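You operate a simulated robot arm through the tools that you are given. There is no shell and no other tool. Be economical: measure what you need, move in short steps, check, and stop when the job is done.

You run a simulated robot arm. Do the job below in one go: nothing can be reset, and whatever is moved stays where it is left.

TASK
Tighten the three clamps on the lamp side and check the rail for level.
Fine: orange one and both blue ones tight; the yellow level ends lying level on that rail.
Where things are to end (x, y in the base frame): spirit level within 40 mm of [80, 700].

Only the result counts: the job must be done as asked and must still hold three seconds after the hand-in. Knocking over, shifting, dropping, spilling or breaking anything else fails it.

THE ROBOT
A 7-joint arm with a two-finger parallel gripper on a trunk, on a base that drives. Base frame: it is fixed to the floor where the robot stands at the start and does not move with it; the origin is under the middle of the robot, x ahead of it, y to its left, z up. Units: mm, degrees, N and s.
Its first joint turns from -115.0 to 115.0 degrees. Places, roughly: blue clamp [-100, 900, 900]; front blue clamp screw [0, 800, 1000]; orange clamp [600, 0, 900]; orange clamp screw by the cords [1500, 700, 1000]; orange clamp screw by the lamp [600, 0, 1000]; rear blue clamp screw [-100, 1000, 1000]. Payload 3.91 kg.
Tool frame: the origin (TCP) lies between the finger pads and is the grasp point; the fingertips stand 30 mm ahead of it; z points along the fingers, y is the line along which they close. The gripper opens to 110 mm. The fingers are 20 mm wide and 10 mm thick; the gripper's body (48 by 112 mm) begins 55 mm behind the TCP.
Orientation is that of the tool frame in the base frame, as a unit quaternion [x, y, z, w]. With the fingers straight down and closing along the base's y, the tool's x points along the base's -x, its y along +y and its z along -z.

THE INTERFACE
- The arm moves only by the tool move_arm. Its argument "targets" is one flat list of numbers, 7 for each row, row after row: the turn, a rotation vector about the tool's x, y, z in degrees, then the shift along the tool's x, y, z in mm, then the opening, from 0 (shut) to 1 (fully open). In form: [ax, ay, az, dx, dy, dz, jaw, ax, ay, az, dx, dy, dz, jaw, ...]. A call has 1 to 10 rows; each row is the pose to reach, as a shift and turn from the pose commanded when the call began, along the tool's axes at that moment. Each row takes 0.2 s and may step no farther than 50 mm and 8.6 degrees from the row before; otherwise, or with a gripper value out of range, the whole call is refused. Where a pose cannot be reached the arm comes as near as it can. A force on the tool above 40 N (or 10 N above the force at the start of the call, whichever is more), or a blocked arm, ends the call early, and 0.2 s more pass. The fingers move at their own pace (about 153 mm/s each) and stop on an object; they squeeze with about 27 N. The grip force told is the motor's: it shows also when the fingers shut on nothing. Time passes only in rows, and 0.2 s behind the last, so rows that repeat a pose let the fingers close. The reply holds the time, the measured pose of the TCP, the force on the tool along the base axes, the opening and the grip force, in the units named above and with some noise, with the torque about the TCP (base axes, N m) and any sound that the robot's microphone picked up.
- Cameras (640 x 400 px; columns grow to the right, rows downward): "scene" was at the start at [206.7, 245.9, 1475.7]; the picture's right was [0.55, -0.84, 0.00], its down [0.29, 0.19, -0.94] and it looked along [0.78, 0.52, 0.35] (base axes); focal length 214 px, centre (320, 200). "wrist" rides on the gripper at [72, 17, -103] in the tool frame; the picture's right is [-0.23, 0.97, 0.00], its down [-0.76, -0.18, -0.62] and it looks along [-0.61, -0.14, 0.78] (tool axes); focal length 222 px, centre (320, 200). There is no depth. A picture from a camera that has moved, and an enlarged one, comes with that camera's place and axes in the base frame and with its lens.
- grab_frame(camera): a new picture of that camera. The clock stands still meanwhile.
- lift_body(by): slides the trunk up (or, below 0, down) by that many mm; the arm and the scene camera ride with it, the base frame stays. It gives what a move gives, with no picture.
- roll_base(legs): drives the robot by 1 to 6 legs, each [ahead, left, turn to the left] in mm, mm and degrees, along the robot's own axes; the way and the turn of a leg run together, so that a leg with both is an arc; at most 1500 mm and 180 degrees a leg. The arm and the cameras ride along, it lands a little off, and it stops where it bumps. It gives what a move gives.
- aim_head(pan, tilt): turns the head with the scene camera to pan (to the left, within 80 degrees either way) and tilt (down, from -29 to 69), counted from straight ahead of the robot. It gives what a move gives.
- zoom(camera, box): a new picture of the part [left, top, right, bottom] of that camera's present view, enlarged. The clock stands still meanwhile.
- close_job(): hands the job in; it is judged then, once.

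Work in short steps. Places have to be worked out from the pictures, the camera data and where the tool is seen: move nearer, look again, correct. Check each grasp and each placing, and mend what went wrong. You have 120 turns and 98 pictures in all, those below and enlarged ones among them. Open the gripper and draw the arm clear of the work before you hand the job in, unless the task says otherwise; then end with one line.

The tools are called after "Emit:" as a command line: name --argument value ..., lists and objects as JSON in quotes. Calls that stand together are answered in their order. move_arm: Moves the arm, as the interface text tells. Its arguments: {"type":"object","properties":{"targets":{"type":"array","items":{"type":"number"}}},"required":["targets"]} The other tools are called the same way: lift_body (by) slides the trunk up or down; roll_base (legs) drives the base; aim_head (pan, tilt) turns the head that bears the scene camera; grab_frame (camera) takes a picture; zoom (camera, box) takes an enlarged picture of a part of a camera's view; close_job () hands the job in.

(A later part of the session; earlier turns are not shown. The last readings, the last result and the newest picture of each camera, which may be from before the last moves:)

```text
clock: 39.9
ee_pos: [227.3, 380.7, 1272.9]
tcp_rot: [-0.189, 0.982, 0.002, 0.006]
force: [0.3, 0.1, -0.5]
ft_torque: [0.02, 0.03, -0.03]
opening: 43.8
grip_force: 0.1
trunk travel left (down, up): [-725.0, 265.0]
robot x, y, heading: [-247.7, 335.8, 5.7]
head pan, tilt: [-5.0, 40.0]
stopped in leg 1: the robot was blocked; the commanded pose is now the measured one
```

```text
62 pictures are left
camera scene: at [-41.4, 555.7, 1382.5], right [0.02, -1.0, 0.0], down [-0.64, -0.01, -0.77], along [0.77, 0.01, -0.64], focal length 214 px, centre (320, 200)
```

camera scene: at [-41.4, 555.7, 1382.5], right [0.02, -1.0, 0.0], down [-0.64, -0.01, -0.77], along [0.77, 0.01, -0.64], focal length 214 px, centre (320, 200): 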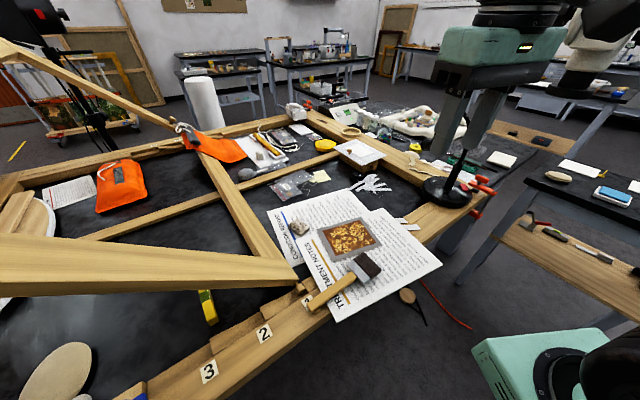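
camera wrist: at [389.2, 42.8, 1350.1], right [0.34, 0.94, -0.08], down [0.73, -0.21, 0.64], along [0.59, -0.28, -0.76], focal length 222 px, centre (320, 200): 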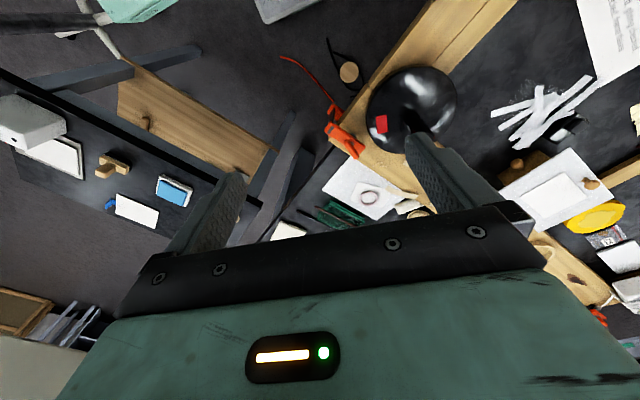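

The turn was blocked at 5.7°, probably by the base's corner at the table. I'll back off 160 mm square to the rail, then turn.

Emit:
roll_base --legs '[[-137, -82, 0]]'

Emit:
roll_base --legs '[[0, 0, 70]]'

Emit:
grab_frame --camera "scene"

```text
clock: 40.7
ee_pos: [221.9, 374.1, 1272.0]
tcp_rot: [-0.189, 0.982, 0.002, 0.006]
force: [-0.2, 0.6, -0.2]
ft_torque: [0.05, 0.01, 0.01]
opening: 44.0
grip_force: 0.1
trunk travel left (down, up): [-725.0, 265.0]
robot x, y, heading: [-249.9, 331.1, 5.9]
head pan, tilt: [-5.0, 40.0]
stopped in leg 1: the robot was blocked; the commanded pose is now the measured one
```

```text
clock: 42.1
ee_pos: [203.9, 467.9, 1272.9]
tcp_rot: [-0.287, 0.958, 0.002, 0.006]
force: [-0.2, 0.1, 0.4]
ft_torque: [0.04, 0.0, 0.02]
opening: 43.9
grip_force: 0.1
trunk travel left (down, up): [-725.0, 265.0]
robot x, y, heading: [-253.9, 335.2, 17.5]
head pan, tilt: [-5.0, 40.0]
stopped in leg 1: the robot was blocked; the commanded pose is now the measured one
```

```text
61 pictures are left
camera scene: at [-95.2, 587.0, 1382.5], right [0.22, -0.98, 0.0], down [-0.63, -0.14, -0.77], along [0.75, 0.17, -0.64], focal length 214 px, centre (320, 200)
```

scene: 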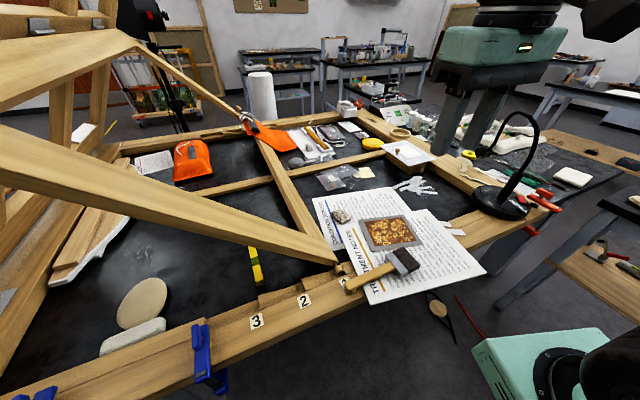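

Oddly, backing up is blocked while turning got further, so something's behind or beside the base. I'll look left and down.

Emit:
aim_head --pan 80 --tilt 60

Emit:
grab_frame --camera "scene"

Emit:
aim_head --pan -80 --tilt 60

Emit:
grab_frame --camera "scene"

```text
clock: 43.7
ee_pos: [204.4, 468.1, 1274.2]
tcp_rot: [-0.287, 0.958, 0.002, 0.005]
force: [-0.2, 0.0, -0.3]
ft_torque: [-0.01, 0.02, -0.03]
opening: 44.1
grip_force: 0.0
trunk travel left (down, up): [-725.0, 265.0]
robot x, y, heading: [-255.8, 332.3, 17.4]
head pan, tilt: [80.0, 60.0]
```

```text
60 pictures are left
camera scene: at [-186.8, 634.9, 1355.7], right [0.99, 0.13, 0.0], down [0.11, -0.86, -0.5], along [-0.06, 0.5, -0.87], focal length 214 px, centre (320, 200)
```

scene: 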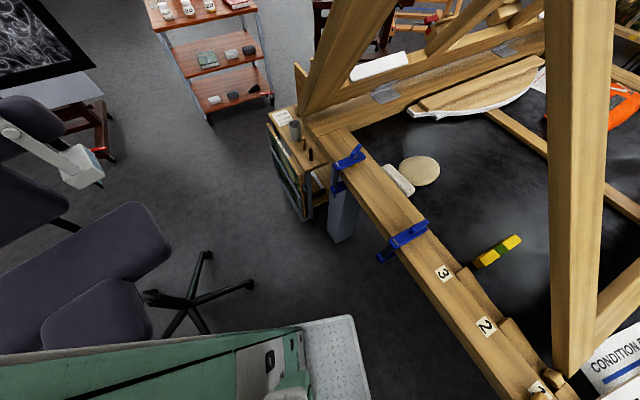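

```text
clock: 46.1
ee_pos: [203.2, 468.6, 1272.9]
tcp_rot: [-0.288, 0.958, 0.002, 0.005]
force: [-0.1, -0.2, 0.7]
ft_torque: [0.04, 0.0, -0.01]
opening: 43.9
grip_force: 0.1
trunk travel left (down, up): [-725.0, 265.0]
robot x, y, heading: [-250.7, 331.6, 17.5]
head pan, tilt: [-80.0, 60.0]
```

```text
59 pictures are left
camera scene: at [-147.4, 509.7, 1355.7], right [-0.89, -0.46, 0.0], down [-0.4, 0.77, -0.5], along [0.23, -0.44, -0.87], focal length 214 px, centre (320, 200)
```

scene: 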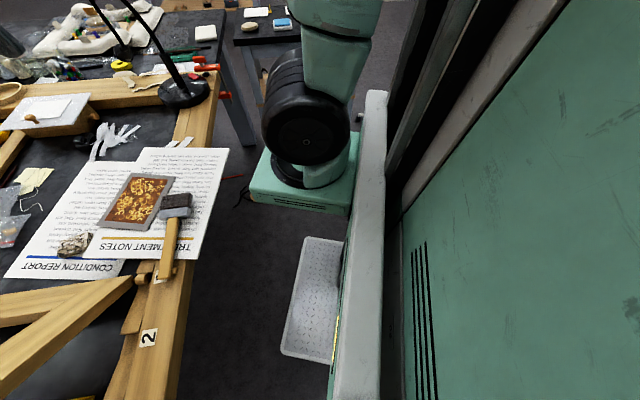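

A swivel chair stands to the robot's left rear, which explains the block. I'll move 150 mm back along the rail away from the chair and turn there; the clamps stay in reach.

Emit:
roll_base --legs '[[48, -141, 0]]'

Emit:
roll_base --legs '[[0, 0, 60]]'

Emit:
aim_head --pan 10 --tilt 45

Emit:
grab_frame --camera "scene"

```text
clock: 47.5
ee_pos: [290.3, 349.0, 1272.9]
tcp_rot: [-0.288, 0.958, 0.002, 0.006]
force: [-0.5, 0.5, 1.3]
ft_torque: [0.03, 0.01, 0.05]
opening: 43.8
grip_force: 0.0
trunk travel left (down, up): [-725.0, 265.0]
robot x, y, heading: [-165.1, 209.6, 17.6]
head pan, tilt: [-80.0, 60.0]
```

```text
clock: 50.5
ee_pos: [-55.1, 674.6, 1273.4]
tcp_rot: [0.727, -0.686, -0.005, -0.003]
force: [0.1, -0.2, -0.4]
ft_torque: [0.01, 0.0, 0.0]
opening: 44.1
grip_force: 0.1
trunk travel left (down, up): [-725.0, 265.0]
robot x, y, heading: [-164.5, 212.1, 77.3]
head pan, tilt: [-80.0, 60.0]
```

```text
clock: 52.2
ee_pos: [-55.8, 675.6, 1273.2]
tcp_rot: [0.727, -0.687, -0.005, -0.003]
force: [0.6, -0.2, -0.3]
ft_torque: [0.01, -0.03, 0.02]
opening: 44.2
grip_force: 0.0
trunk travel left (down, up): [-725.0, 265.0]
robot x, y, heading: [-163.2, 209.5, 77.5]
head pan, tilt: [10.0, 45.0]
```

```text
58 pictures are left
camera scene: at [-329.7, 473.9, 1375.2], right [1.0, -0.05, 0.0], down [-0.03, -0.71, -0.71], along [0.03, 0.71, -0.71], focal length 214 px, centre (320, 200)
```

scene: 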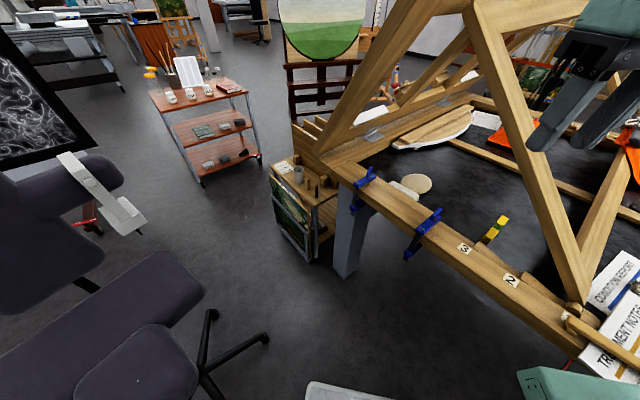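

Now the robot faces the clamps with clear floor around. I'll move over the front blue handle while turning the tool to be across its bar (tool x at about 223°).

Emit:
move_arm --targets '[0, 0, 7.2, -20, -7, 30, 0.5, 0, 0, 14.4, -40, -14, 60, 0.5, 0, 0, 21.6, -60, -21, 90, 0.5, 0, 0, 28.8, -82, -29, 120, 0.5, 0, 0, 36, -104, -37, 150, 0.5, 0, 0, 43.2, -126, -44, 180, 0.5, 0, 0, 50, -142.6, -50.5, 200, 0.5]'

Emit:
zoom --camera "wrist" --box '[160, 60, 480, 260]'

Emit:
zoom --camera "scene" --box '[340, 150, 500, 250]'

```text
clock: 53.8
ee_pos: [-13.0, 822.9, 1074.0]
tcp_rot: [-0.368, 0.93, 0.008, 0.001]
force: [0.8, 0.0, 0.2]
ft_torque: [0.04, -0.01, 0.01]
opening: 54.7
grip_force: 0.0
trunk travel left (down, up): [-725.0, 265.0]
robot x, y, heading: [-164.4, 209.1, 77.2]
head pan, tilt: [10.0, 45.0]
```

```text
2.00 times, centred on (320, 160) of wrist
camera zoom: at [-77.2, 785.2, 1177.9], right [-0.5, 0.86, 0.01], down [0.68, 0.38, 0.63], along [0.54, 0.32, -0.78], focal length 444 px, centre (320, 280)
```

zoom: 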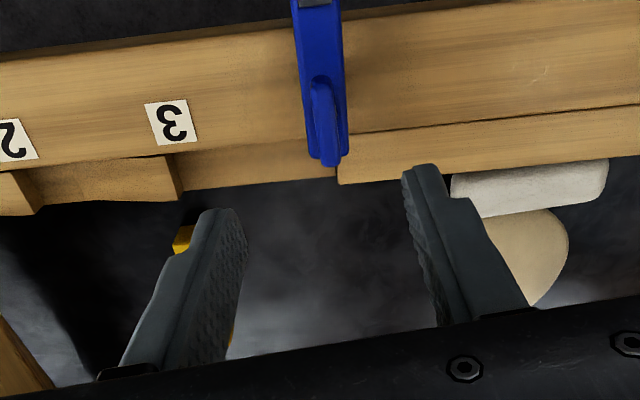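

```text
4.00 times, centred on (420, 200) of scene
camera zoom: at [-329.8, 473.5, 1375.3], right [1.0, -0.05, 0.0], down [-0.03, -0.71, -0.71], along [0.03, 0.71, -0.71], focal length 858 px, centre (-80, 200)
```

zoom: 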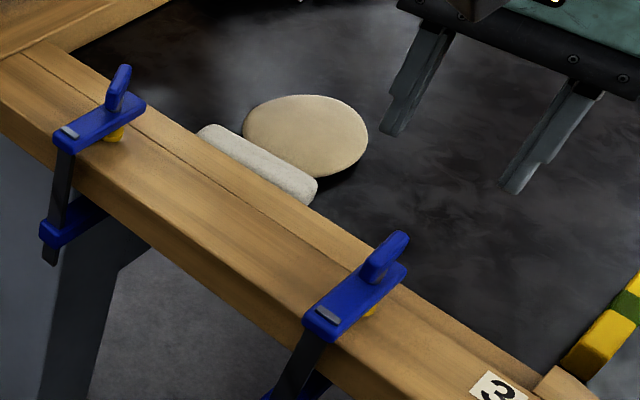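

The handle is at about (-16, 821), with bar angle about 39°, nearly aligned. I'll descend with a small correction, close, and check.

Emit:
move_arm --targets '[0, 0, 3, 3.6, 0.6, 40, 0.45, 0, 0, 3, 3.6, 0.6, 75, 0.45, 0, 0, 3, 3.6, 0.6, 87, 0.45, 0, 0, 3, 3.6, 0.6, 87, 0, 0, 0, 3, 3.6, 0.6, 87, 0]'

Emit:
zoom --camera "wrist" --box '[160, 60, 480, 260]'

```text
clock: 55.0
ee_pos: [-18.6, 824.6, 986.9]
tcp_rot: [-0.345, 0.938, 0.007, 0.001]
force: [-10.6, 10.3, -5.3]
ft_torque: [0.61, -0.29, 0.1]
opening: 10.8
grip_force: 44.9
trunk travel left (down, up): [-725.0, 265.0]
robot x, y, heading: [-166.4, 209.1, 77.5]
head pan, tilt: [10.0, 45.0]
```

```text
2.00 times, centred on (320, 160) of wrist
camera zoom: at [-83.2, 789.3, 1090.5], right [-0.46, 0.89, 0.01], down [0.7, 0.35, 0.63], along [0.55, 0.3, -0.78], focal length 444 px, centre (320, 280)
```

zoom: 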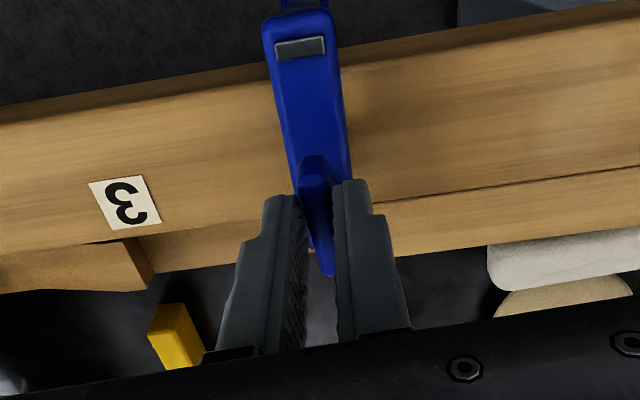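

Gripped cleanly. Turning clockwise.

Emit:
move_arm --targets '[0, 0, 8, 0, 1, 0.5, 0, 0, 0, 16, 0, 1, 0.5, 0, 0, 0, 24, 0, 1, 0.5, 0, 0, 0, 32, 0, 1, 0.5, 0, 0, 0, 40, 0, 1, 0.5, 0, 0, 0, 48, 0, 1, 0.5, 0]'

Emit:
move_arm --targets '[0, 0, 8, 0, 0, 0, 0, 0, 0, 16, 0, 0, 0, 0, 0, 0, 24, 0, 0, 0, 0, 0, 0, 32, 0, 0, 0, 0]'

```text
clock: 55.9
ee_pos: [-20.0, 826.6, 987.6]
tcp_rot: [-0.107, 0.994, 0.012, 0.0]
force: [-3.5, 9.7, -13.9]
ft_torque: [0.06, -0.33, 0.08]
opening: 11.0
grip_force: 44.9
trunk travel left (down, up): [-725.0, 265.0]
robot x, y, heading: [-160.2, 211.1, 77.6]
head pan, tilt: [10.0, 45.0]
stopped in row 4: the force on the tool passed its limit (the readings are from after the stop); the commanded pose is now the measured one
```

```text
clock: 57.1
ee_pos: [-18.3, 831.2, 987.4]
tcp_rot: [0.172, 0.985, 0.015, -0.004]
force: [0.0, 11.5, -16.4]
ft_torque: [0.02, -0.12, 0.09]
opening: 11.1
grip_force: 44.9
trunk travel left (down, up): [-725.0, 265.0]
robot x, y, heading: [-168.8, 210.0, 77.4]
head pan, tilt: [10.0, 45.0]
stopped in row 4: the force on the tool passed its limit (the readings are from after the stop); the commanded pose is now the measured one
```

60° turned, but the tool drifts +y with the force limit tripping. I'll check with the cameras.

Emit:
zoom --camera "wrist" --box '[160, 60, 480, 260]'

Emit:
zoom --camera "scene" --box '[340, 120, 500, 220]'

```text
2.00 times, centred on (320, 160) of wrist
camera zoom: at [-80.7, 868.5, 1092.8], right [0.54, 0.84, 0.02], down [0.66, -0.44, 0.61], along [0.52, -0.31, -0.79], focal length 444 px, centre (320, 280)
```

zoom: 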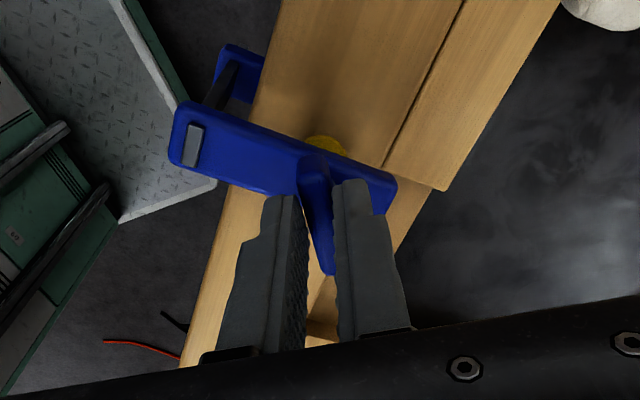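

```text
4.00 times, centred on (420, 170) of scene
camera zoom: at [-329.9, 475.6, 1375.0], right [1.0, -0.04, 0.0], down [-0.03, -0.71, -0.71], along [0.03, 0.71, -0.71], focal length 858 px, centre (-80, 320)
```

zoom: 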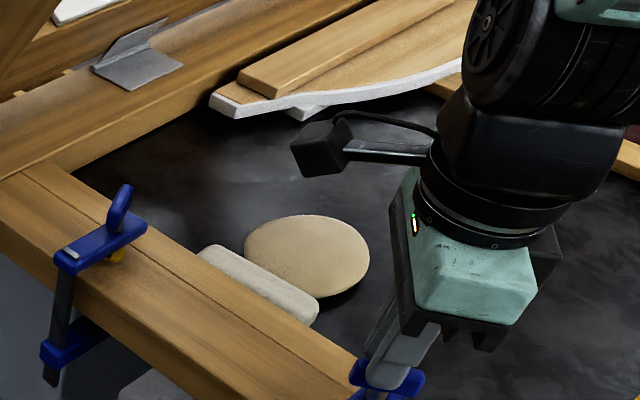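

The clamp looks in place and the handle follows. I'll turn 24° more.

Emit:
move_arm --targets '[0, 0, 8, 0, 0, 0.5, 0, 0, 0, 16, 0, 0, 0.5, 0, 0, 0, 24, 0, 0, 0.5, 0]'

```text
clock: 57.9
ee_pos: [-17.7, 831.5, 988.4]
tcp_rot: [0.375, 0.927, 0.017, -0.008]
force: [8.3, 32.3, -10.0]
ft_torque: [0.01, -0.84, 0.15]
opening: 11.1
grip_force: 45.2
trunk travel left (down, up): [-725.0, 265.0]
robot x, y, heading: [-166.9, 210.9, 77.4]
head pan, tilt: [10.0, 45.0]
```

Still loose at 84°. I'll ease the load by moving +y 3 mm and turn further.

Emit:
move_arm --targets '[0, 0, 8, 2, 2, 0.5, 0, 0, 0, 16, 2, 2, 0.5, 0, 0, 0, 24, 2, 2, 0.5, 0]'

```text
clock: 58.7
ee_pos: [-15.9, 833.8, 987.9]
tcp_rot: [0.559, 0.829, 0.014, -0.01]
force: [28.8, 27.1, 5.5]
ft_torque: [-0.19, -1.07, 0.2]
opening: 11.0
grip_force: 44.7
trunk travel left (down, up): [-725.0, 265.0]
robot x, y, heading: [-166.8, 212.1, 77.3]
head pan, tilt: [10.0, 45.0]
```

Now 108° in, with torque still low. I'll correct 3 mm toward +x+y and keep turning.

Emit:
move_arm --targets '[0, 0, 8, 0.7, 3.5, 0.5, 0, 0, 0, 16, 0.7, 3.5, 0.5, 0, 0, 0, 24, 0.7, 3.5, 0.5, 0, 0, 0, 32, 0.7, 3.5, 0.5, 0]'

Emit:
zoom --camera "wrist" --box '[160, 60, 480, 260]'

```text
clock: 59.7
ee_pos: [-12.1, 834.2, 988.2]
tcp_rot: [0.767, 0.642, 0.012, -0.013]
force: [33.6, 11.8, 18.2]
ft_torque: [0.1, -0.95, 0.16]
opening: 11.0
grip_force: 44.9
trunk travel left (down, up): [-725.0, 265.0]
robot x, y, heading: [-166.5, 210.2, 77.3]
head pan, tilt: [10.0, 45.0]
```

```text
2.00 times, centred on (320, 160) of wrist
camera zoom: at [18.1, 899.8, 1094.2], right [0.92, -0.4, -0.01], down [-0.31, -0.74, 0.6], along [-0.25, -0.55, -0.8], focal length 444 px, centre (320, 280)
```

zoom: 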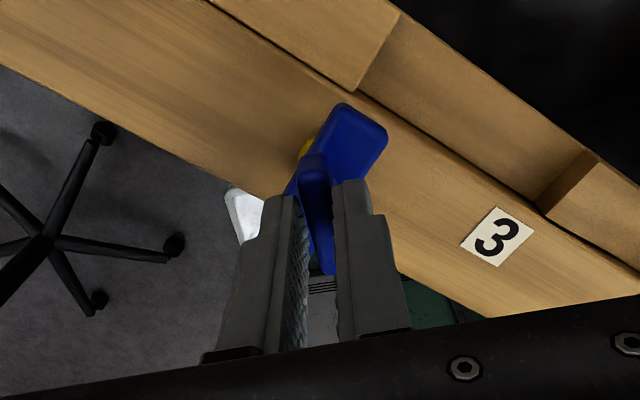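

140° turned; the camera is well below the leaning member. The orange clamp seated near 155°, so I'll continue in small steps.

Emit:
move_arm --targets '[0, 0, 8, 1, 3, 0, 0, 0, 0, 16, 1, 3, 0, 0, 0, 0, 24, 1, 3, 0, 0]'

```text
clock: 60.5
ee_pos: [-11.2, 833.5, 987.7]
tcp_rot: [0.883, 0.469, 0.009, -0.013]
force: [31.6, 0.4, 11.6]
ft_torque: [0.65, -1.44, 0.17]
opening: 10.9
grip_force: 44.5
trunk travel left (down, up): [-725.0, 265.0]
robot x, y, heading: [-163.2, 207.6, 77.5]
head pan, tilt: [10.0, 45.0]
```

164° with no stop yet. I'll turn another 16° and watch the torque.

Emit:
move_arm --targets '[0, 0, 8, 1, 2, 0, 0, 0, 0, 16, 1, 2, 0, 0]'

Emit:
grab_frame --camera "scene"

Emit:
grab_frame --camera "wrist"

```text
clock: 61.1
ee_pos: [-7.6, 831.4, 988.1]
tcp_rot: [0.939, 0.342, 0.006, -0.012]
force: [21.2, -7.5, 12.2]
ft_torque: [0.26, -1.39, 0.1]
opening: 11.0
grip_force: 45.4
trunk travel left (down, up): [-725.0, 265.0]
robot x, y, heading: [-164.8, 209.8, 77.4]
head pan, tilt: [10.0, 45.0]
```

```text
51 pictures are left
camera scene: at [-328.9, 473.5, 1375.5], right [1.0, -0.05, 0.0], down [-0.03, -0.71, -0.71], along [0.03, 0.71, -0.71], focal length 214 px, centre (320, 200)
```

scene: 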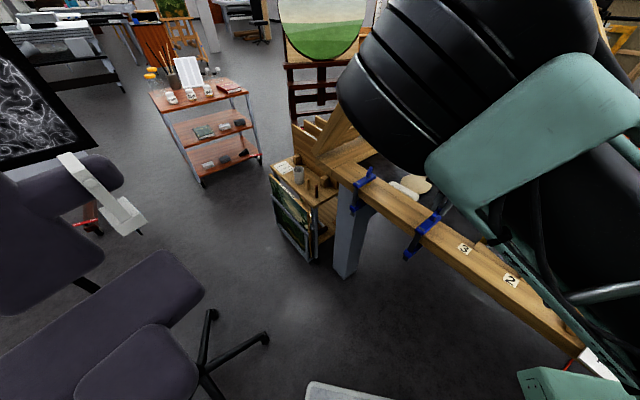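

```text
50 pictures are left
camera wrist: at [58.4, 863.6, 1092.5], right [0.45, -0.89, -0.03], down [-0.7, -0.37, 0.61], along [-0.55, -0.26, -0.79], focal length 222 px, centre (320, 200)
```

wrist: 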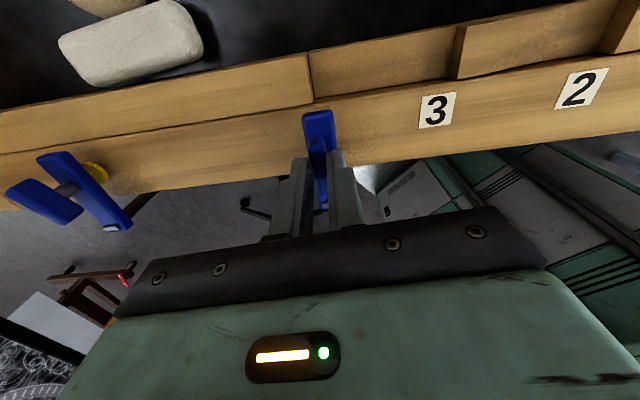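

180° turned and still free, but the elbow has swung far right. I'll release, lift and unwind the wrist before a second round.

Emit:
move_arm --targets '[0, 0, 0, 0, 0, 0, 0.45, 0, 0, 0, 0, 0, 0, 0.45, 0, 0, 0, 0, 0, -35, 0.45, 0, 0, 0, 0, 0, -70, 0.45, 0, 0, -8.5, 0, 0, -70, 0.45, 0, 0, -17, 0, 0, -70, 0.45, 0, 0, -25.5, 0, 0, -70, 0.45, 0, 0, -34, 0, 0, -70, 0.45, 0, 0, -42.5, 0, 0, -70, 0.45, 0, 0, -51, 0, 0, -70, 0.45]'

Emit:
move_arm --targets '[0, 0, -8.5, 0, 0, 0, 0.45, 0, 0, -17, 0, 0, 0, 0.45, 0, 0, -25.5, 0, 0, 0, 0.45, 0, 0, -34, 0, 0, 0, 0.45, 0, 0, -42.5, 0, 0, 0, 0.45, 0, 0, -51, 0, 0, 0, 0.45, 0, 0, -59.5, 0, 0, 0, 0.45, 0, 0, -68, 0, 0, 0, 0.45, 0, 0, -76.5, 0, 0, 0, 0.45, 0, 0, -85, 0, 0, 0, 0.45]'

Emit:
move_arm --targets '[0, 0, -8.5, 0, 0, 0, 0.45, 0, 0, -17, 0, 0, 0, 0.45, 0, 0, -25.5, 0, 0, 0, 0.45, 0, 0, -34, 0, 0, 0, 0.45, 0, 0, -42, 0, 0, 0, 0.45]'

Emit:
grab_frame --camera "scene"

Emit:
zoom --camera "wrist" --box '[160, 60, 480, 260]'

```text
clock: 62.1
ee_pos: [-15.9, 830.0, 1036.0]
tcp_rot: [0.938, 0.347, -0.006, -0.007]
force: [-2.9, 3.5, -23.1]
ft_torque: [-1.19, 1.33, 0.41]
opening: 49.7
grip_force: 0.0
trunk travel left (down, up): [-725.0, 265.0]
robot x, y, heading: [-165.7, 215.3, 77.1]
head pan, tilt: [10.0, 45.0]
stopped in row 4: the force on the tool passed its limit (the readings are from after the stop); the commanded pose is now the measured one
```

```text
clock: 64.3
ee_pos: [-15.2, 830.3, 1038.4]
tcp_rot: [0.457, 0.89, 0.003, -0.01]
force: [-0.8, 0.9, -0.4]
ft_torque: [0.0, -0.04, 0.0]
opening: 49.7
grip_force: 0.0
trunk travel left (down, up): [-725.0, 265.0]
robot x, y, heading: [-166.8, 211.1, 77.5]
head pan, tilt: [10.0, 45.0]
```

```text
clock: 65.5
ee_pos: [-14.9, 829.6, 1037.8]
tcp_rot: [0.107, 0.994, 0.008, -0.008]
force: [-0.3, 0.7, -1.0]
ft_torque: [0.01, 0.02, -0.02]
opening: 49.5
grip_force: 0.1
trunk travel left (down, up): [-725.0, 265.0]
robot x, y, heading: [-165.8, 214.4, 77.5]
head pan, tilt: [10.0, 45.0]
```

```text
49 pictures are left
camera scene: at [-330.2, 474.4, 1375.2], right [1.0, -0.04, 0.0], down [-0.03, -0.71, -0.71], along [0.03, 0.71, -0.71], focal length 214 px, centre (320, 200)
```

scene: 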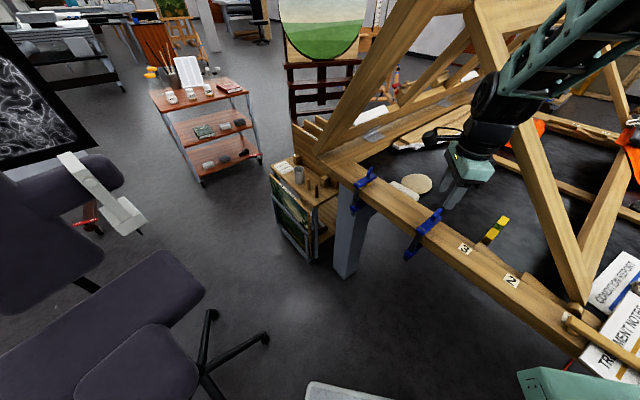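

```text
2.00 times, centred on (320, 160) of wrist
camera zoom: at [-80.4, 860.9, 1143.5], right [0.43, 0.9, 0.01], down [0.71, -0.35, 0.61], along [0.55, -0.25, -0.79], focal length 444 px, centre (320, 280)
```

zoom: 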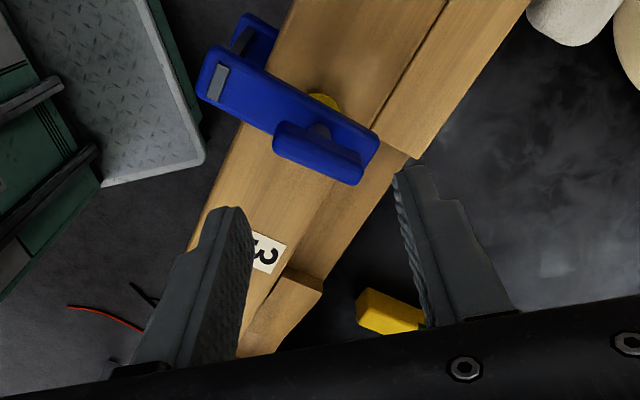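

The unwinding worked and nothing around has changed. I'll compare the front clamp with the earlier zoom from the same head pose to ensure it hasn't slid.

Emit:
zoom --camera "scene" --box '[340, 150, 500, 250]'

```text
4.00 times, centred on (420, 200) of scene
camera zoom: at [-330.2, 474.4, 1375.2], right [1.0, -0.04, 0.0], down [-0.03, -0.71, -0.71], along [0.03, 0.71, -0.71], focal length 858 px, centre (-80, 200)
```

zoom: 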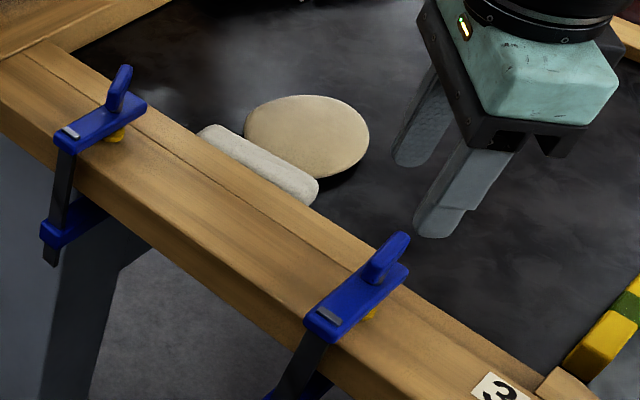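

The clamp hasn't shifted. I'll rotate back to 222°, go down onto the bar again and close.

Emit:
move_arm --targets '[0, 0, -8, 0, -3, 0, 0.45, 0, 0, -16, 0.6, -6.8, 0, 0.45, 0, 0, -24, 0.6, -6.8, 0, 0.45, 0, 0, -32, 0.6, -6.8, 0, 0.45, 0, 0, -40, 0.6, -6.8, 0, 0.45, 0, 0, -48, 0.6, -6.8, 0, 0.45, 0, 0, -54, 0.6, -6.8, 30, 0.45, 0, 0, -54, 0.6, -6.8, 51, 0.45, 0, 0, -54, 0.6, -6.8, 51, 0, 0, 0, -54, 0.6, -6.8, 51, 0]'

Emit:
move_arm --targets '[0, 0, 8, 0, 0.5, 0, 0, 0, 0, 16, 0, 1, 0, 0, 0, 0, 24, 0, 1, 0, 0]'

```text
clock: 67.7
ee_pos: [-16.8, 824.9, 987.0]
tcp_rot: [-0.355, 0.935, 0.01, -0.005]
force: [3.6, -2.2, -1.8]
ft_torque: [0.07, -0.58, 0.0]
opening: 10.9
grip_force: 44.9
trunk travel left (down, up): [-725.0, 265.0]
robot x, y, heading: [-162.5, 210.5, 77.4]
head pan, tilt: [10.0, 45.0]
```

```text
clock: 68.5
ee_pos: [-18.1, 824.6, 986.4]
tcp_rot: [-0.153, 0.988, 0.008, -0.005]
force: [5.8, -5.4, 0.2]
ft_torque: [-0.15, -0.6, 1.41]
opening: 17.4
grip_force: 45.3
trunk travel left (down, up): [-725.0, 265.0]
robot x, y, heading: [-168.1, 211.4, 77.3]
head pan, tilt: [10.0, 45.0]
```

Hard stop again (1.41 N·m, fingers pried open): the front blue clamp is tight after roughly 190°. For the rear clamp a plank leans right over it, so I'll need to come in with the hand tilted toward the robot. I'll release, lift and move to its near side.

Emit:
move_arm --targets '[0, 0, 0, 0, 0, 0, 0.45, 0, 0, 0, 0, 0, 0, 0.45, 0, 0, 0, 0, 0, -40, 0.45, 0, 0, 0, 0, 0, -80, 0.45, 0, 0, -8.4, 40, 0, -110, 0.45, 0, 0, -16.8, 80, 10, -125, 0.45, 0, 0, -25.2, 110, 35, -140, 0.45, 0, 0, -33.6, 130, 70, -140, 0.45, 0, 0, -42, 141, 110, -140, 0.45, 0, 0, -42, 141, 123, -140, 0.45]'

Emit:
grab_frame --camera "scene"

```text
clock: 70.7
ee_pos: [-188.1, 898.1, 1131.6]
tcp_rot: [-0.498, 0.867, 0.01, -0.002]
force: [-0.2, -0.6, 0.2]
ft_torque: [0.02, 0.0, 0.02]
opening: 49.4
grip_force: 0.2
trunk travel left (down, up): [-725.0, 265.0]
robot x, y, heading: [-165.8, 210.5, 77.2]
head pan, tilt: [10.0, 45.0]
```

```text
46 pictures are left
camera scene: at [-330.0, 474.2, 1375.2], right [1.0, -0.04, 0.0], down [-0.03, -0.71, -0.71], along [0.03, 0.71, -0.71], focal length 214 px, centre (320, 200)
```

scene: 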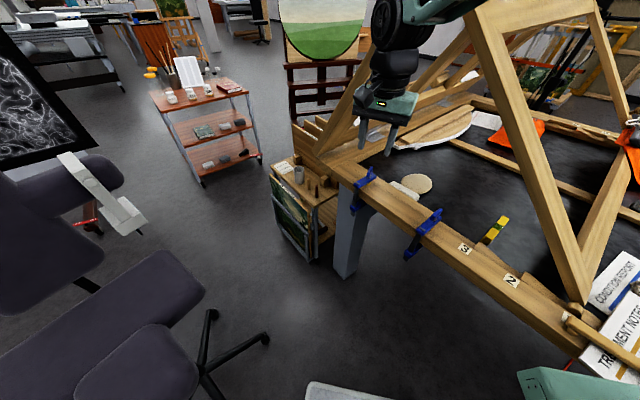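

The arm is on the near side of the plank. I'll tilt 24° toward the robot and view the rear clamp.

Emit:
move_arm --targets '[0, -8, 0, 0, 0, 0, 0.45, 0, -16, 0, 0, 0, 0, 0.45, 0, -24, 0, 0, 0, 0, 0.45]'

Emit:
grab_frame --camera "wrist"

Emit:
zoom --camera "scene" --box '[310, 130, 410, 210]'

```text
clock: 71.5
ee_pos: [-187.7, 898.3, 1132.5]
tcp_rot: [-0.484, 0.849, 0.114, 0.179]
force: [-0.2, 0.3, -0.1]
ft_torque: [0.01, 0.03, 0.02]
opening: 49.4
grip_force: 0.1
trunk travel left (down, up): [-725.0, 265.0]
robot x, y, heading: [-165.3, 214.5, 77.4]
head pan, tilt: [10.0, 45.0]
```

```text
45 pictures are left
camera wrist: at [-255.8, 813.0, 1195.6], right [-0.73, 0.67, 0.11], down [0.39, 0.28, 0.88], along [0.56, 0.69, -0.46], focal length 222 px, centre (320, 200)
```

wrist: 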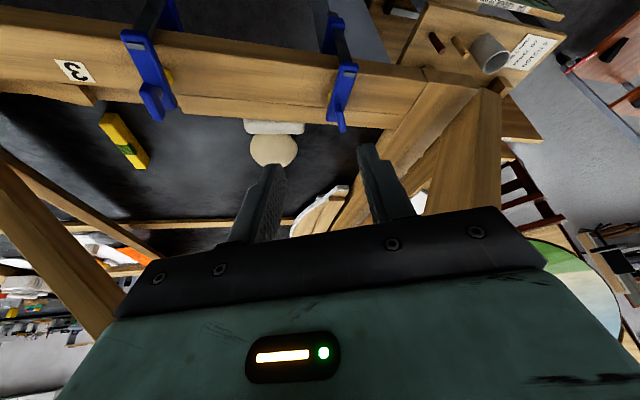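

```text
5.00 times, centred on (360, 170) of scene
camera zoom: at [-329.8, 474.6, 1375.2], right [1.0, -0.04, 0.0], down [-0.03, -0.71, -0.71], along [0.03, 0.71, -0.71], focal length 1072 px, centre (120, 350)
```

zoom: 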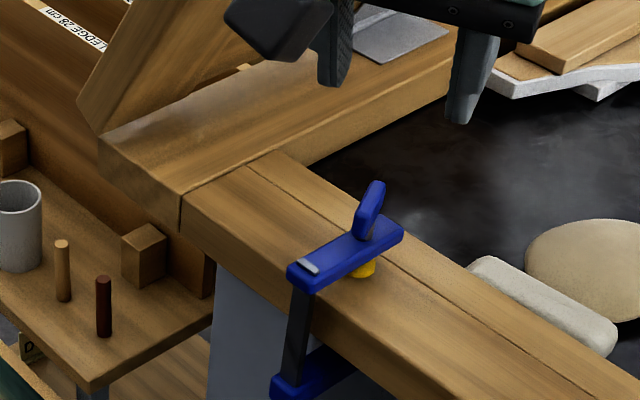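

I'll zoom the wrist view on the rear handle for its exact angle and place.

Emit:
zoom --camera "wrist" --box '[260, 40, 420, 140]'

```text
4.00 times, centred on (340, 90) of wrist
camera zoom: at [-255.8, 813.0, 1195.6], right [-0.73, 0.67, 0.11], down [0.39, 0.28, 0.88], along [0.56, 0.69, -0.46], focal length 888 px, centre (240, 640)
```

zoom: 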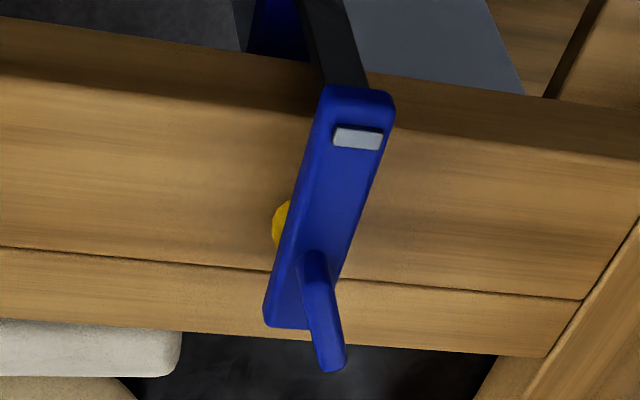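

The rear bar is at about (-152, 1005, 964), angle 62°. I'll approach along the tilted tool axis, pausing just short for a check.

Emit:
move_arm --targets '[-0.6, 0, -1.4, -16, 10, 30, 0.45, -1.2, 0, -2.7, -31, 20, 65, 0.45, -1.2, 0, -2.7, -31, 20, 105, 0.45, -1.2, 0, -2.7, -31, 20, 135, 0.45]'

Emit:
zoom --camera "wrist" --box '[160, 60, 480, 260]'

Emit:
grab_frame --camera "scene"

```text
clock: 72.5
ee_pos: [-166.8, 979.9, 1022.2]
tcp_rot: [-0.505, 0.836, 0.118, 0.176]
force: [-0.2, -0.8, 0.2]
ft_torque: [0.01, -0.02, -0.01]
opening: 49.4
grip_force: 0.0
trunk travel left (down, up): [-725.0, 265.0]
robot x, y, heading: [-168.0, 210.3, 77.5]
head pan, tilt: [10.0, 45.0]
```

```text
2.00 times, centred on (320, 160) of wrist
camera zoom: at [-230.4, 891.4, 1086.9], right [-0.77, 0.63, 0.11], down [0.37, 0.3, 0.88], along [0.52, 0.72, -0.46], focal length 444 px, centre (320, 280)
```

zoom: 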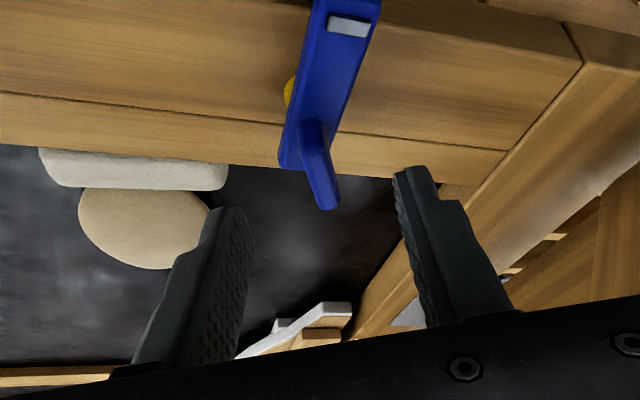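

```text
41 pictures are left
camera scene: at [-330.1, 474.0, 1375.3], right [1.0, -0.04, 0.0], down [-0.03, -0.71, -0.71], along [0.03, 0.71, -0.71], focal length 214 px, centre (320, 200)
```

scene: 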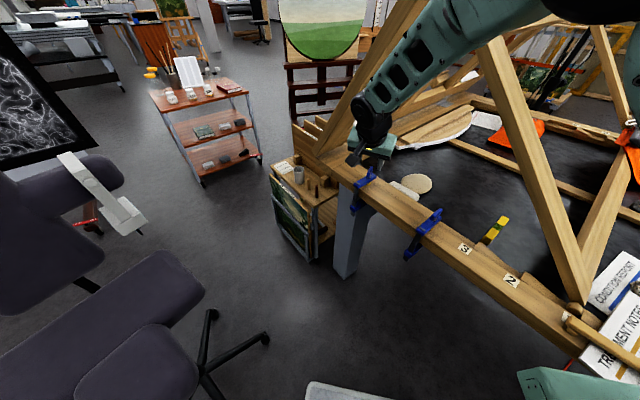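

Well aligned. I'll advance the last 40 mm with a 4° correction and close.

Emit:
move_arm --targets '[-1.7, 0, -3.6, -2, 0, 20, 0.45, -1.7, 0, -3.6, -2.6, 0, 34, 0.45, -1.7, 0, -3.6, -2.6, 0, 40, 0.45, -1.7, 0, -3.6, -2.6, 0, 40, 0, -1.7, 0, -3.6, -2.6, 0, 40, 0]'

Emit:
zoom --camera "wrist" --box '[160, 60, 480, 260]'

```text
clock: 73.7
ee_pos: [-154.7, 995.9, 985.8]
tcp_rot: [-0.533, 0.819, 0.124, 0.173]
force: [12.1, -8.0, 1.0]
ft_torque: [-0.41, -0.51, -0.25]
opening: 11.2
grip_force: 44.5
trunk travel left (down, up): [-725.0, 265.0]
robot x, y, heading: [-166.1, 207.9, 77.4]
head pan, tilt: [10.0, 45.0]
```

```text
2.00 times, centred on (320, 160) of wrist
camera zoom: at [-213.1, 904.3, 1050.2], right [-0.81, 0.58, 0.11], down [0.35, 0.32, 0.88], along [0.47, 0.75, -0.46], focal length 444 px, centre (320, 280)
```

zoom: 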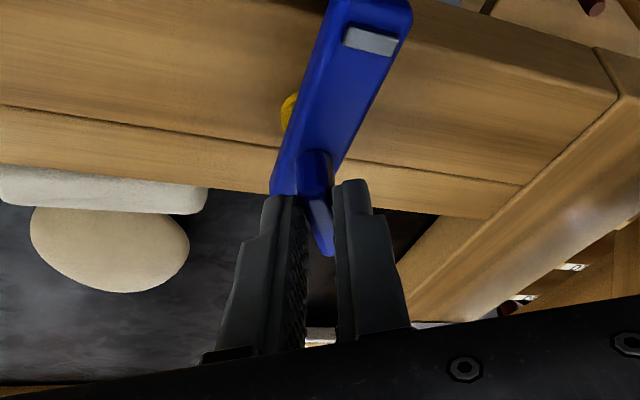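

Gripped. I'll turn clockwise about the vertical (not the tool axis), with the TCP orbiting the screw, in 8° steps to 40°.

Emit:
move_arm --targets '[3.33, -0.2, 7.27, 0, 1.4, 0, 0, 6.66, -0.3, 14.5, -0.2, 2.7, 0.1, 0, 10, -0.5, 21.8, -0.6, 4, 0.3, 0, 13.3, -0.6, 29.1, -1.1, 5.3, 0.6, 0, 16.6, -0.8, 36.4, -1.8, 6.4, 0.95, 0]'

Emit:
grab_frame --camera "scene"

```text
clock: 74.9
ee_pos: [-165.4, 1005.9, 984.5]
tcp_rot: [-0.224, 0.951, 0.061, 0.203]
force: [-11.5, 29.6, -14.9]
ft_torque: [0.61, -0.46, 0.62]
opening: 10.9
grip_force: 45.3
trunk travel left (down, up): [-725.0, 265.0]
robot x, y, heading: [-162.9, 209.4, 77.2]
head pan, tilt: [10.0, 45.0]
```

```text
39 pictures are left
camera scene: at [-331.0, 476.7, 1374.6], right [1.0, -0.04, 0.0], down [-0.03, -0.71, -0.71], along [0.03, 0.71, -0.71], focal length 214 px, centre (320, 200)
```

scene: 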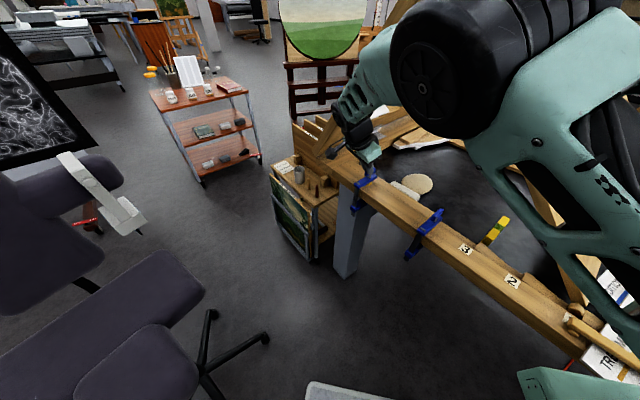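

Turned 40° fine. Next I'll regrip by the bar's ends with the hand leaning the other way. First release, back off along the tool axis and rotate 90° counter-clockwise about vertical.

Emit:
move_arm --targets '[0, 0, 0, 0, 0, 0, 0.45, 0, 0, 0, 0, 0, 0, 0.45, 0, 0, 0, 0, 0, -35, 0.45, 0, 0, 0, 0, 0, -70, 0.45, -3.4, 0.2, -7.4, 0, 0, -75, 0.6, -6.8, 0.4, -14.8, 0, 0, -75, 0.6, -10.1, 0.6, -22.3, 0, 0, -75, 0.6, -13.5, 0.8, -29.7, 0, 0, -75, 0.6, -16.9, 1, -37.1, 0, 0, -75, 0.6, -20.2, 1.2, -44.5, 0, 0, -75, 0.6]'

Emit:
zoom --camera "scene" --box '[310, 90, 450, 210]'

```text
clock: 77.1
ee_pos: [-189.7, 987.3, 1054.2]
tcp_rot: [-0.597, 0.774, 0.136, 0.161]
force: [0.2, -1.0, -0.1]
ft_torque: [0.0, -0.02, -0.04]
opening: 66.2
grip_force: 0.0
trunk travel left (down, up): [-725.0, 265.0]
robot x, y, heading: [-164.8, 209.5, 77.5]
head pan, tilt: [10.0, 45.0]
```

```text
3.33 times, centred on (380, 150) of scene
camera zoom: at [-330.4, 474.4, 1375.1], right [1.0, -0.04, 0.0], down [-0.03, -0.71, -0.71], along [0.03, 0.71, -0.71], focal length 715 px, centre (120, 367)
```

zoom: 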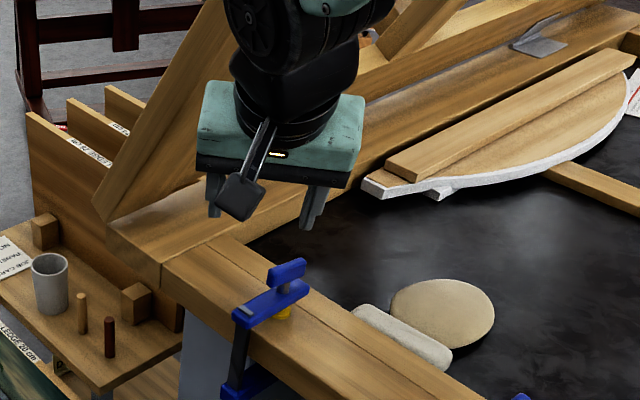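

The clamp hasn't moved; the bar is now at about 28°. I'll continue to tool azimuth 298° and hover for the end grip.

Emit:
move_arm --targets '[-3, 0.1, -6.5, 0.5, -10, 0.5, 0.65, -6, 0.3, -13, 1, -20, 1, 0.65, -9, 0.4, -19.6, 1.5, -30, 1.5, 0.65, -12, 0.5, -26.1, 2, -40, 2, 0.65, -15, 0.7, -32.7, 2.6, -50, 2.5, 0.65, -17.7, 0.8, -39.2, 3.1, -58, 3, 0.65]'

Emit:
zoom --camera "wrist" --box '[160, 60, 480, 260]'

```text
clock: 78.5
ee_pos: [-136.1, 970.8, 1050.0]
tcp_rot: [0.839, -0.501, -0.187, -0.1]
force: [-1.3, 0.2, 0.3]
ft_torque: [0.02, -0.06, 0.0]
opening: 71.3
grip_force: 0.0
trunk travel left (down, up): [-725.0, 265.0]
robot x, y, heading: [-162.1, 210.2, 77.5]
head pan, tilt: [10.0, 45.0]
```

```text
2.00 times, centred on (320, 160) of wrist
camera zoom: at [-95.1, 868.6, 1114.4], right [-0.95, -0.28, 0.11], down [-0.04, 0.48, 0.88], along [-0.3, 0.83, -0.46], focal length 444 px, centre (320, 280)
```

zoom: 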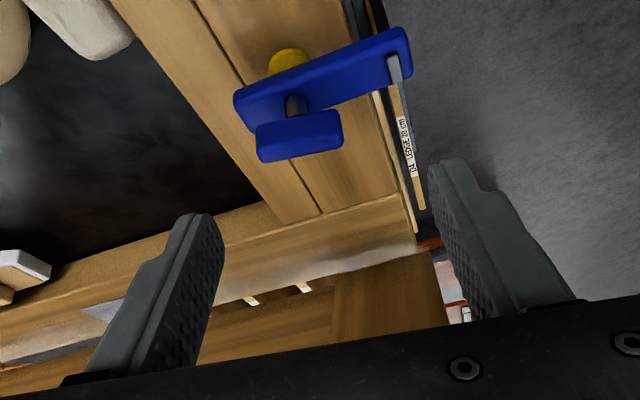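

The bar lies along the closing direction. I'll advance 69 mm and close on its ends.

Emit:
move_arm --targets '[0, 0, 0, 1, -4, 35, 0.65, 0, 0, 0, 2.2, -6.7, 60, 0.65, 0, 0, 0, 2.2, -6.7, 69, 0.65, 0, 0, 0, 2.2, -6.7, 69, 0, 0, 0, 0, 2.2, -6.7, 69, 0]'

Emit:
zoom --camera "wrist" --box '[160, 60, 480, 260]'

```text
clock: 79.7
ee_pos: [-139.3, 998.2, 985.9]
tcp_rot: [0.838, -0.503, -0.186, -0.1]
force: [8.1, 6.8, -4.6]
ft_torque: [0.79, -0.09, -0.22]
opening: 41.8
grip_force: 44.5
trunk travel left (down, up): [-725.0, 265.0]
robot x, y, heading: [-163.7, 211.9, 77.3]
head pan, tilt: [10.0, 45.0]
```

```text
2.00 times, centred on (320, 160) of wrist
camera zoom: at [-100.7, 897.0, 1050.3], right [-0.95, -0.28, 0.11], down [-0.04, 0.48, 0.88], along [-0.3, 0.83, -0.46], focal length 444 px, centre (320, 280)
```

zoom: 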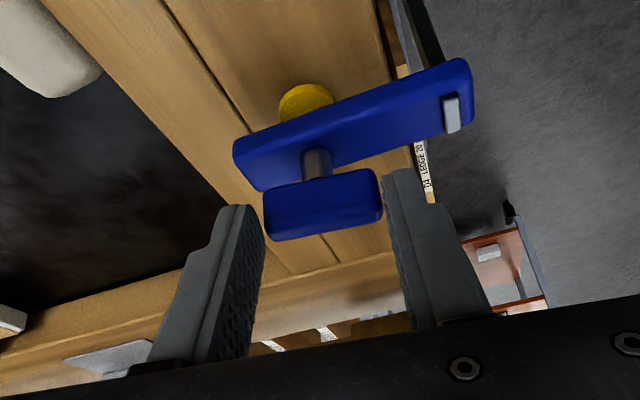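

A secure end grip (41.8 mm). I'll turn 48° clockwise about vertical, orbiting the screw.

Emit:
move_arm --targets '[3.3, -0.2, 7.3, 0, 1.3, 0, 0, 6.6, -0.3, 14.6, -0.2, 2.65, 0.15, 0, 9.9, -0.5, 21.8, -0.56, 3.9, 0.34, 0, 13.2, -0.6, 29.1, -1.1, 5.15, 0.6, 0, 16.6, -0.8, 36.4, -1.7, 6.2, 0.9, 0, 19.9, -1, 43.7, -2.5, 7.2, 1.3, 0]'

Emit:
zoom --camera "wrist" --box '[160, 60, 480, 260]'

```text
clock: 81.1
ee_pos: [-154.1, 996.7, 986.0]
tcp_rot: [-0.562, 0.799, 0.132, 0.168]
force: [-20.1, 23.4, -5.0]
ft_torque: [0.23, 0.07, 0.5]
opening: 41.7
grip_force: 45.2
trunk travel left (down, up): [-725.0, 265.0]
robot x, y, heading: [-163.8, 209.2, 77.5]
head pan, tilt: [10.0, 45.0]
```

```text
2.00 times, centred on (320, 160) of wrist
camera zoom: at [-203.7, 900.8, 1050.3], right [-0.85, 0.52, 0.12], down [0.33, 0.34, 0.88], along [0.42, 0.78, -0.46], focal length 444 px, centre (320, 280)
```

zoom: 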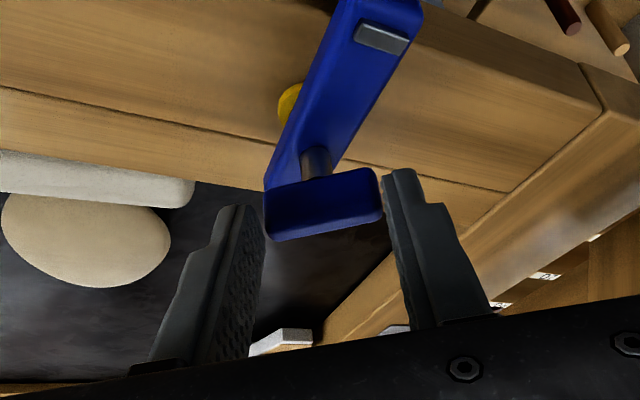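

88° done. The clamp and wrist clearances look fine, so I'll turn another 40° in this grip.

Emit:
move_arm --targets '[3.3, -0.2, 7.3, -0.4, 2.2, 0, 0, 6.7, -0.3, 14.5, -1, 4.5, 0.16, 0, 10, -0.5, 21.8, -1.3, 5.8, 0.35, 0, 13.3, -0.7, 29.1, -1.9, 7, 0.6, 0, 16.7, -0.9, 36.3, -2.5, 8.1, 0.94, 0]'

Emit:
grab_frame --camera "scene"

```text
clock: 82.0
ee_pos: [-162.3, 1001.4, 985.7]
tcp_rot: [-0.346, 0.913, 0.09, 0.194]
force: [-3.7, 5.6, -4.7]
ft_torque: [0.61, -0.27, 0.1]
opening: 42.0
grip_force: 45.4
trunk travel left (down, up): [-725.0, 265.0]
robot x, y, heading: [-167.5, 212.5, 77.4]
head pan, tilt: [10.0, 45.0]
stopped in row 4: the force on the tool passed its limit (the readings are from after the stop); the commanded pose is now the measured one
```

```text
34 pictures are left
camera scene: at [-330.8, 474.9, 1374.9], right [1.0, -0.04, 0.0], down [-0.03, -0.71, -0.71], along [0.03, 0.71, -0.71], focal length 214 px, centre (320, 200)
```

scene: 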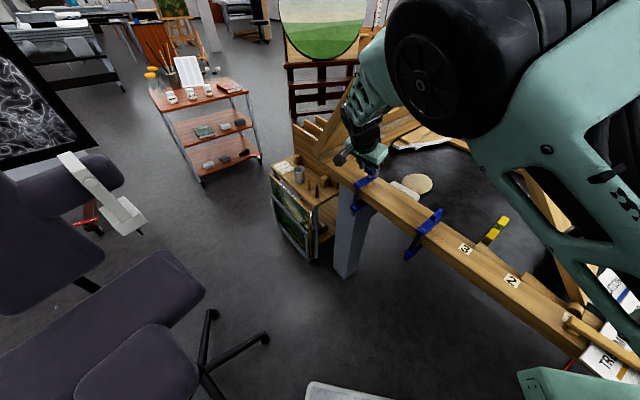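

118° done. Another 16° here, then I'll release and back off for the third grip.

Emit:
move_arm --targets '[3.3, -0.2, 7.3, 0, 1.33, 0, 0, 6.7, -0.3, 14.5, -0.15, 2.66, 0.15, 0]'

Emit:
move_arm --targets '[0, 0, 0, 0, 0, 0, 0.65, 0, 0, 0, 0, 0, 0, 0.65, 0, 0, 0, 0, 0, -35, 0.65, 0, 0, 0, 0, 0, -70, 0.65, -3.4, 0.2, -7.4, 0, 0, -75, 0.5, -6.8, 0.4, -14.8, 0, 0, -75, 0.5, -10.1, 0.6, -22.3, 0, 0, -75, 0.5, -13.5, 0.8, -29.7, 0, 0, -75, 0.5, -16.9, 1, -37.1, 0, 0, -75, 0.5, -20.2, 1.2, -44.5, 0, 0, -75, 0.5]'

Emit:
zoom --camera "scene" --box '[310, 90, 450, 210]'

```text
clock: 82.7
ee_pos: [-164.1, 1006.8, 986.2]
tcp_rot: [-0.217, 0.953, 0.064, 0.202]
force: [-12.9, 25.5, -12.5]
ft_torque: [0.44, -0.64, 0.5]
opening: 41.8
grip_force: 45.0
trunk travel left (down, up): [-725.0, 265.0]
robot x, y, heading: [-164.1, 208.5, 77.5]
head pan, tilt: [10.0, 45.0]
```

```text
clock: 84.8
ee_pos: [-189.7, 987.9, 1054.3]
tcp_rot: [-0.593, 0.777, 0.14, 0.16]
force: [-0.1, -0.2, 0.0]
ft_torque: [0.0, -0.02, 0.0]
opening: 55.0
grip_force: 0.1
trunk travel left (down, up): [-725.0, 265.0]
robot x, y, heading: [-163.8, 207.2, 77.6]
head pan, tilt: [10.0, 45.0]
```

```text
3.33 times, centred on (380, 150) of scene
camera zoom: at [-330.7, 474.3, 1375.1], right [1.0, -0.04, 0.0], down [-0.03, -0.71, -0.71], along [0.03, 0.71, -0.71], focal length 715 px, centre (120, 367)
```

zoom: 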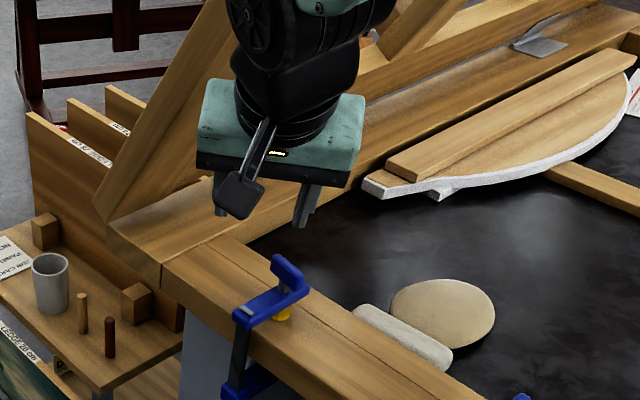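

The bar's now at about 112°. I'll rotate to azimuth 293°, come down along the tilted axis, and close across the bar.

Emit:
move_arm --targets '[-3.3, 0.2, -7.2, 1, -11, 1.3, 0.5, -6.6, 0.4, -14.4, 2, -22, 2.6, 0.5, -9.9, 0.7, -21.6, 3, -33, 4, 0.5, -13.1, 0.9, -28.8, 4, -44, 5.3, 0.5, -16.2, 1.1, -35.5, 5.3, -54.4, 6.6, 0.5, -16.2, 1.1, -35.5, 8.4, -46.3, 41.5, 0.5, -16.2, 1.1, -35.5, 10.9, -39.8, 69.5, 0.5, -16.2, 1.1, -35.5, 10.9, -39.8, 69.5, 0, -16.2, 1.1, -35.5, 10.9, -39.8, 69.5, 0]'

Emit:
zoom --camera "wrist" --box '[160, 60, 480, 260]'

```text
clock: 86.8
ee_pos: [-140.8, 1001.2, 986.2]
tcp_rot: [0.817, -0.537, -0.184, -0.107]
force: [27.1, 11.6, -4.9]
ft_torque: [0.76, -0.84, -0.46]
opening: 10.8
grip_force: 44.8
trunk travel left (down, up): [-725.0, 265.0]
robot x, y, heading: [-163.6, 208.8, 77.2]
head pan, tilt: [10.0, 45.0]
```

```text
2.00 times, centred on (320, 160) of wrist
camera zoom: at [-111.1, 895.5, 1050.0], right [-0.97, -0.2, 0.12], down [0.01, 0.48, 0.88], along [-0.23, 0.86, -0.46], focal length 444 px, centre (320, 280)
```

zoom: 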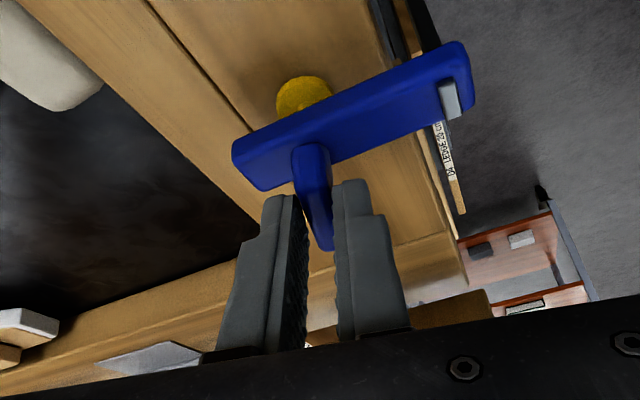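

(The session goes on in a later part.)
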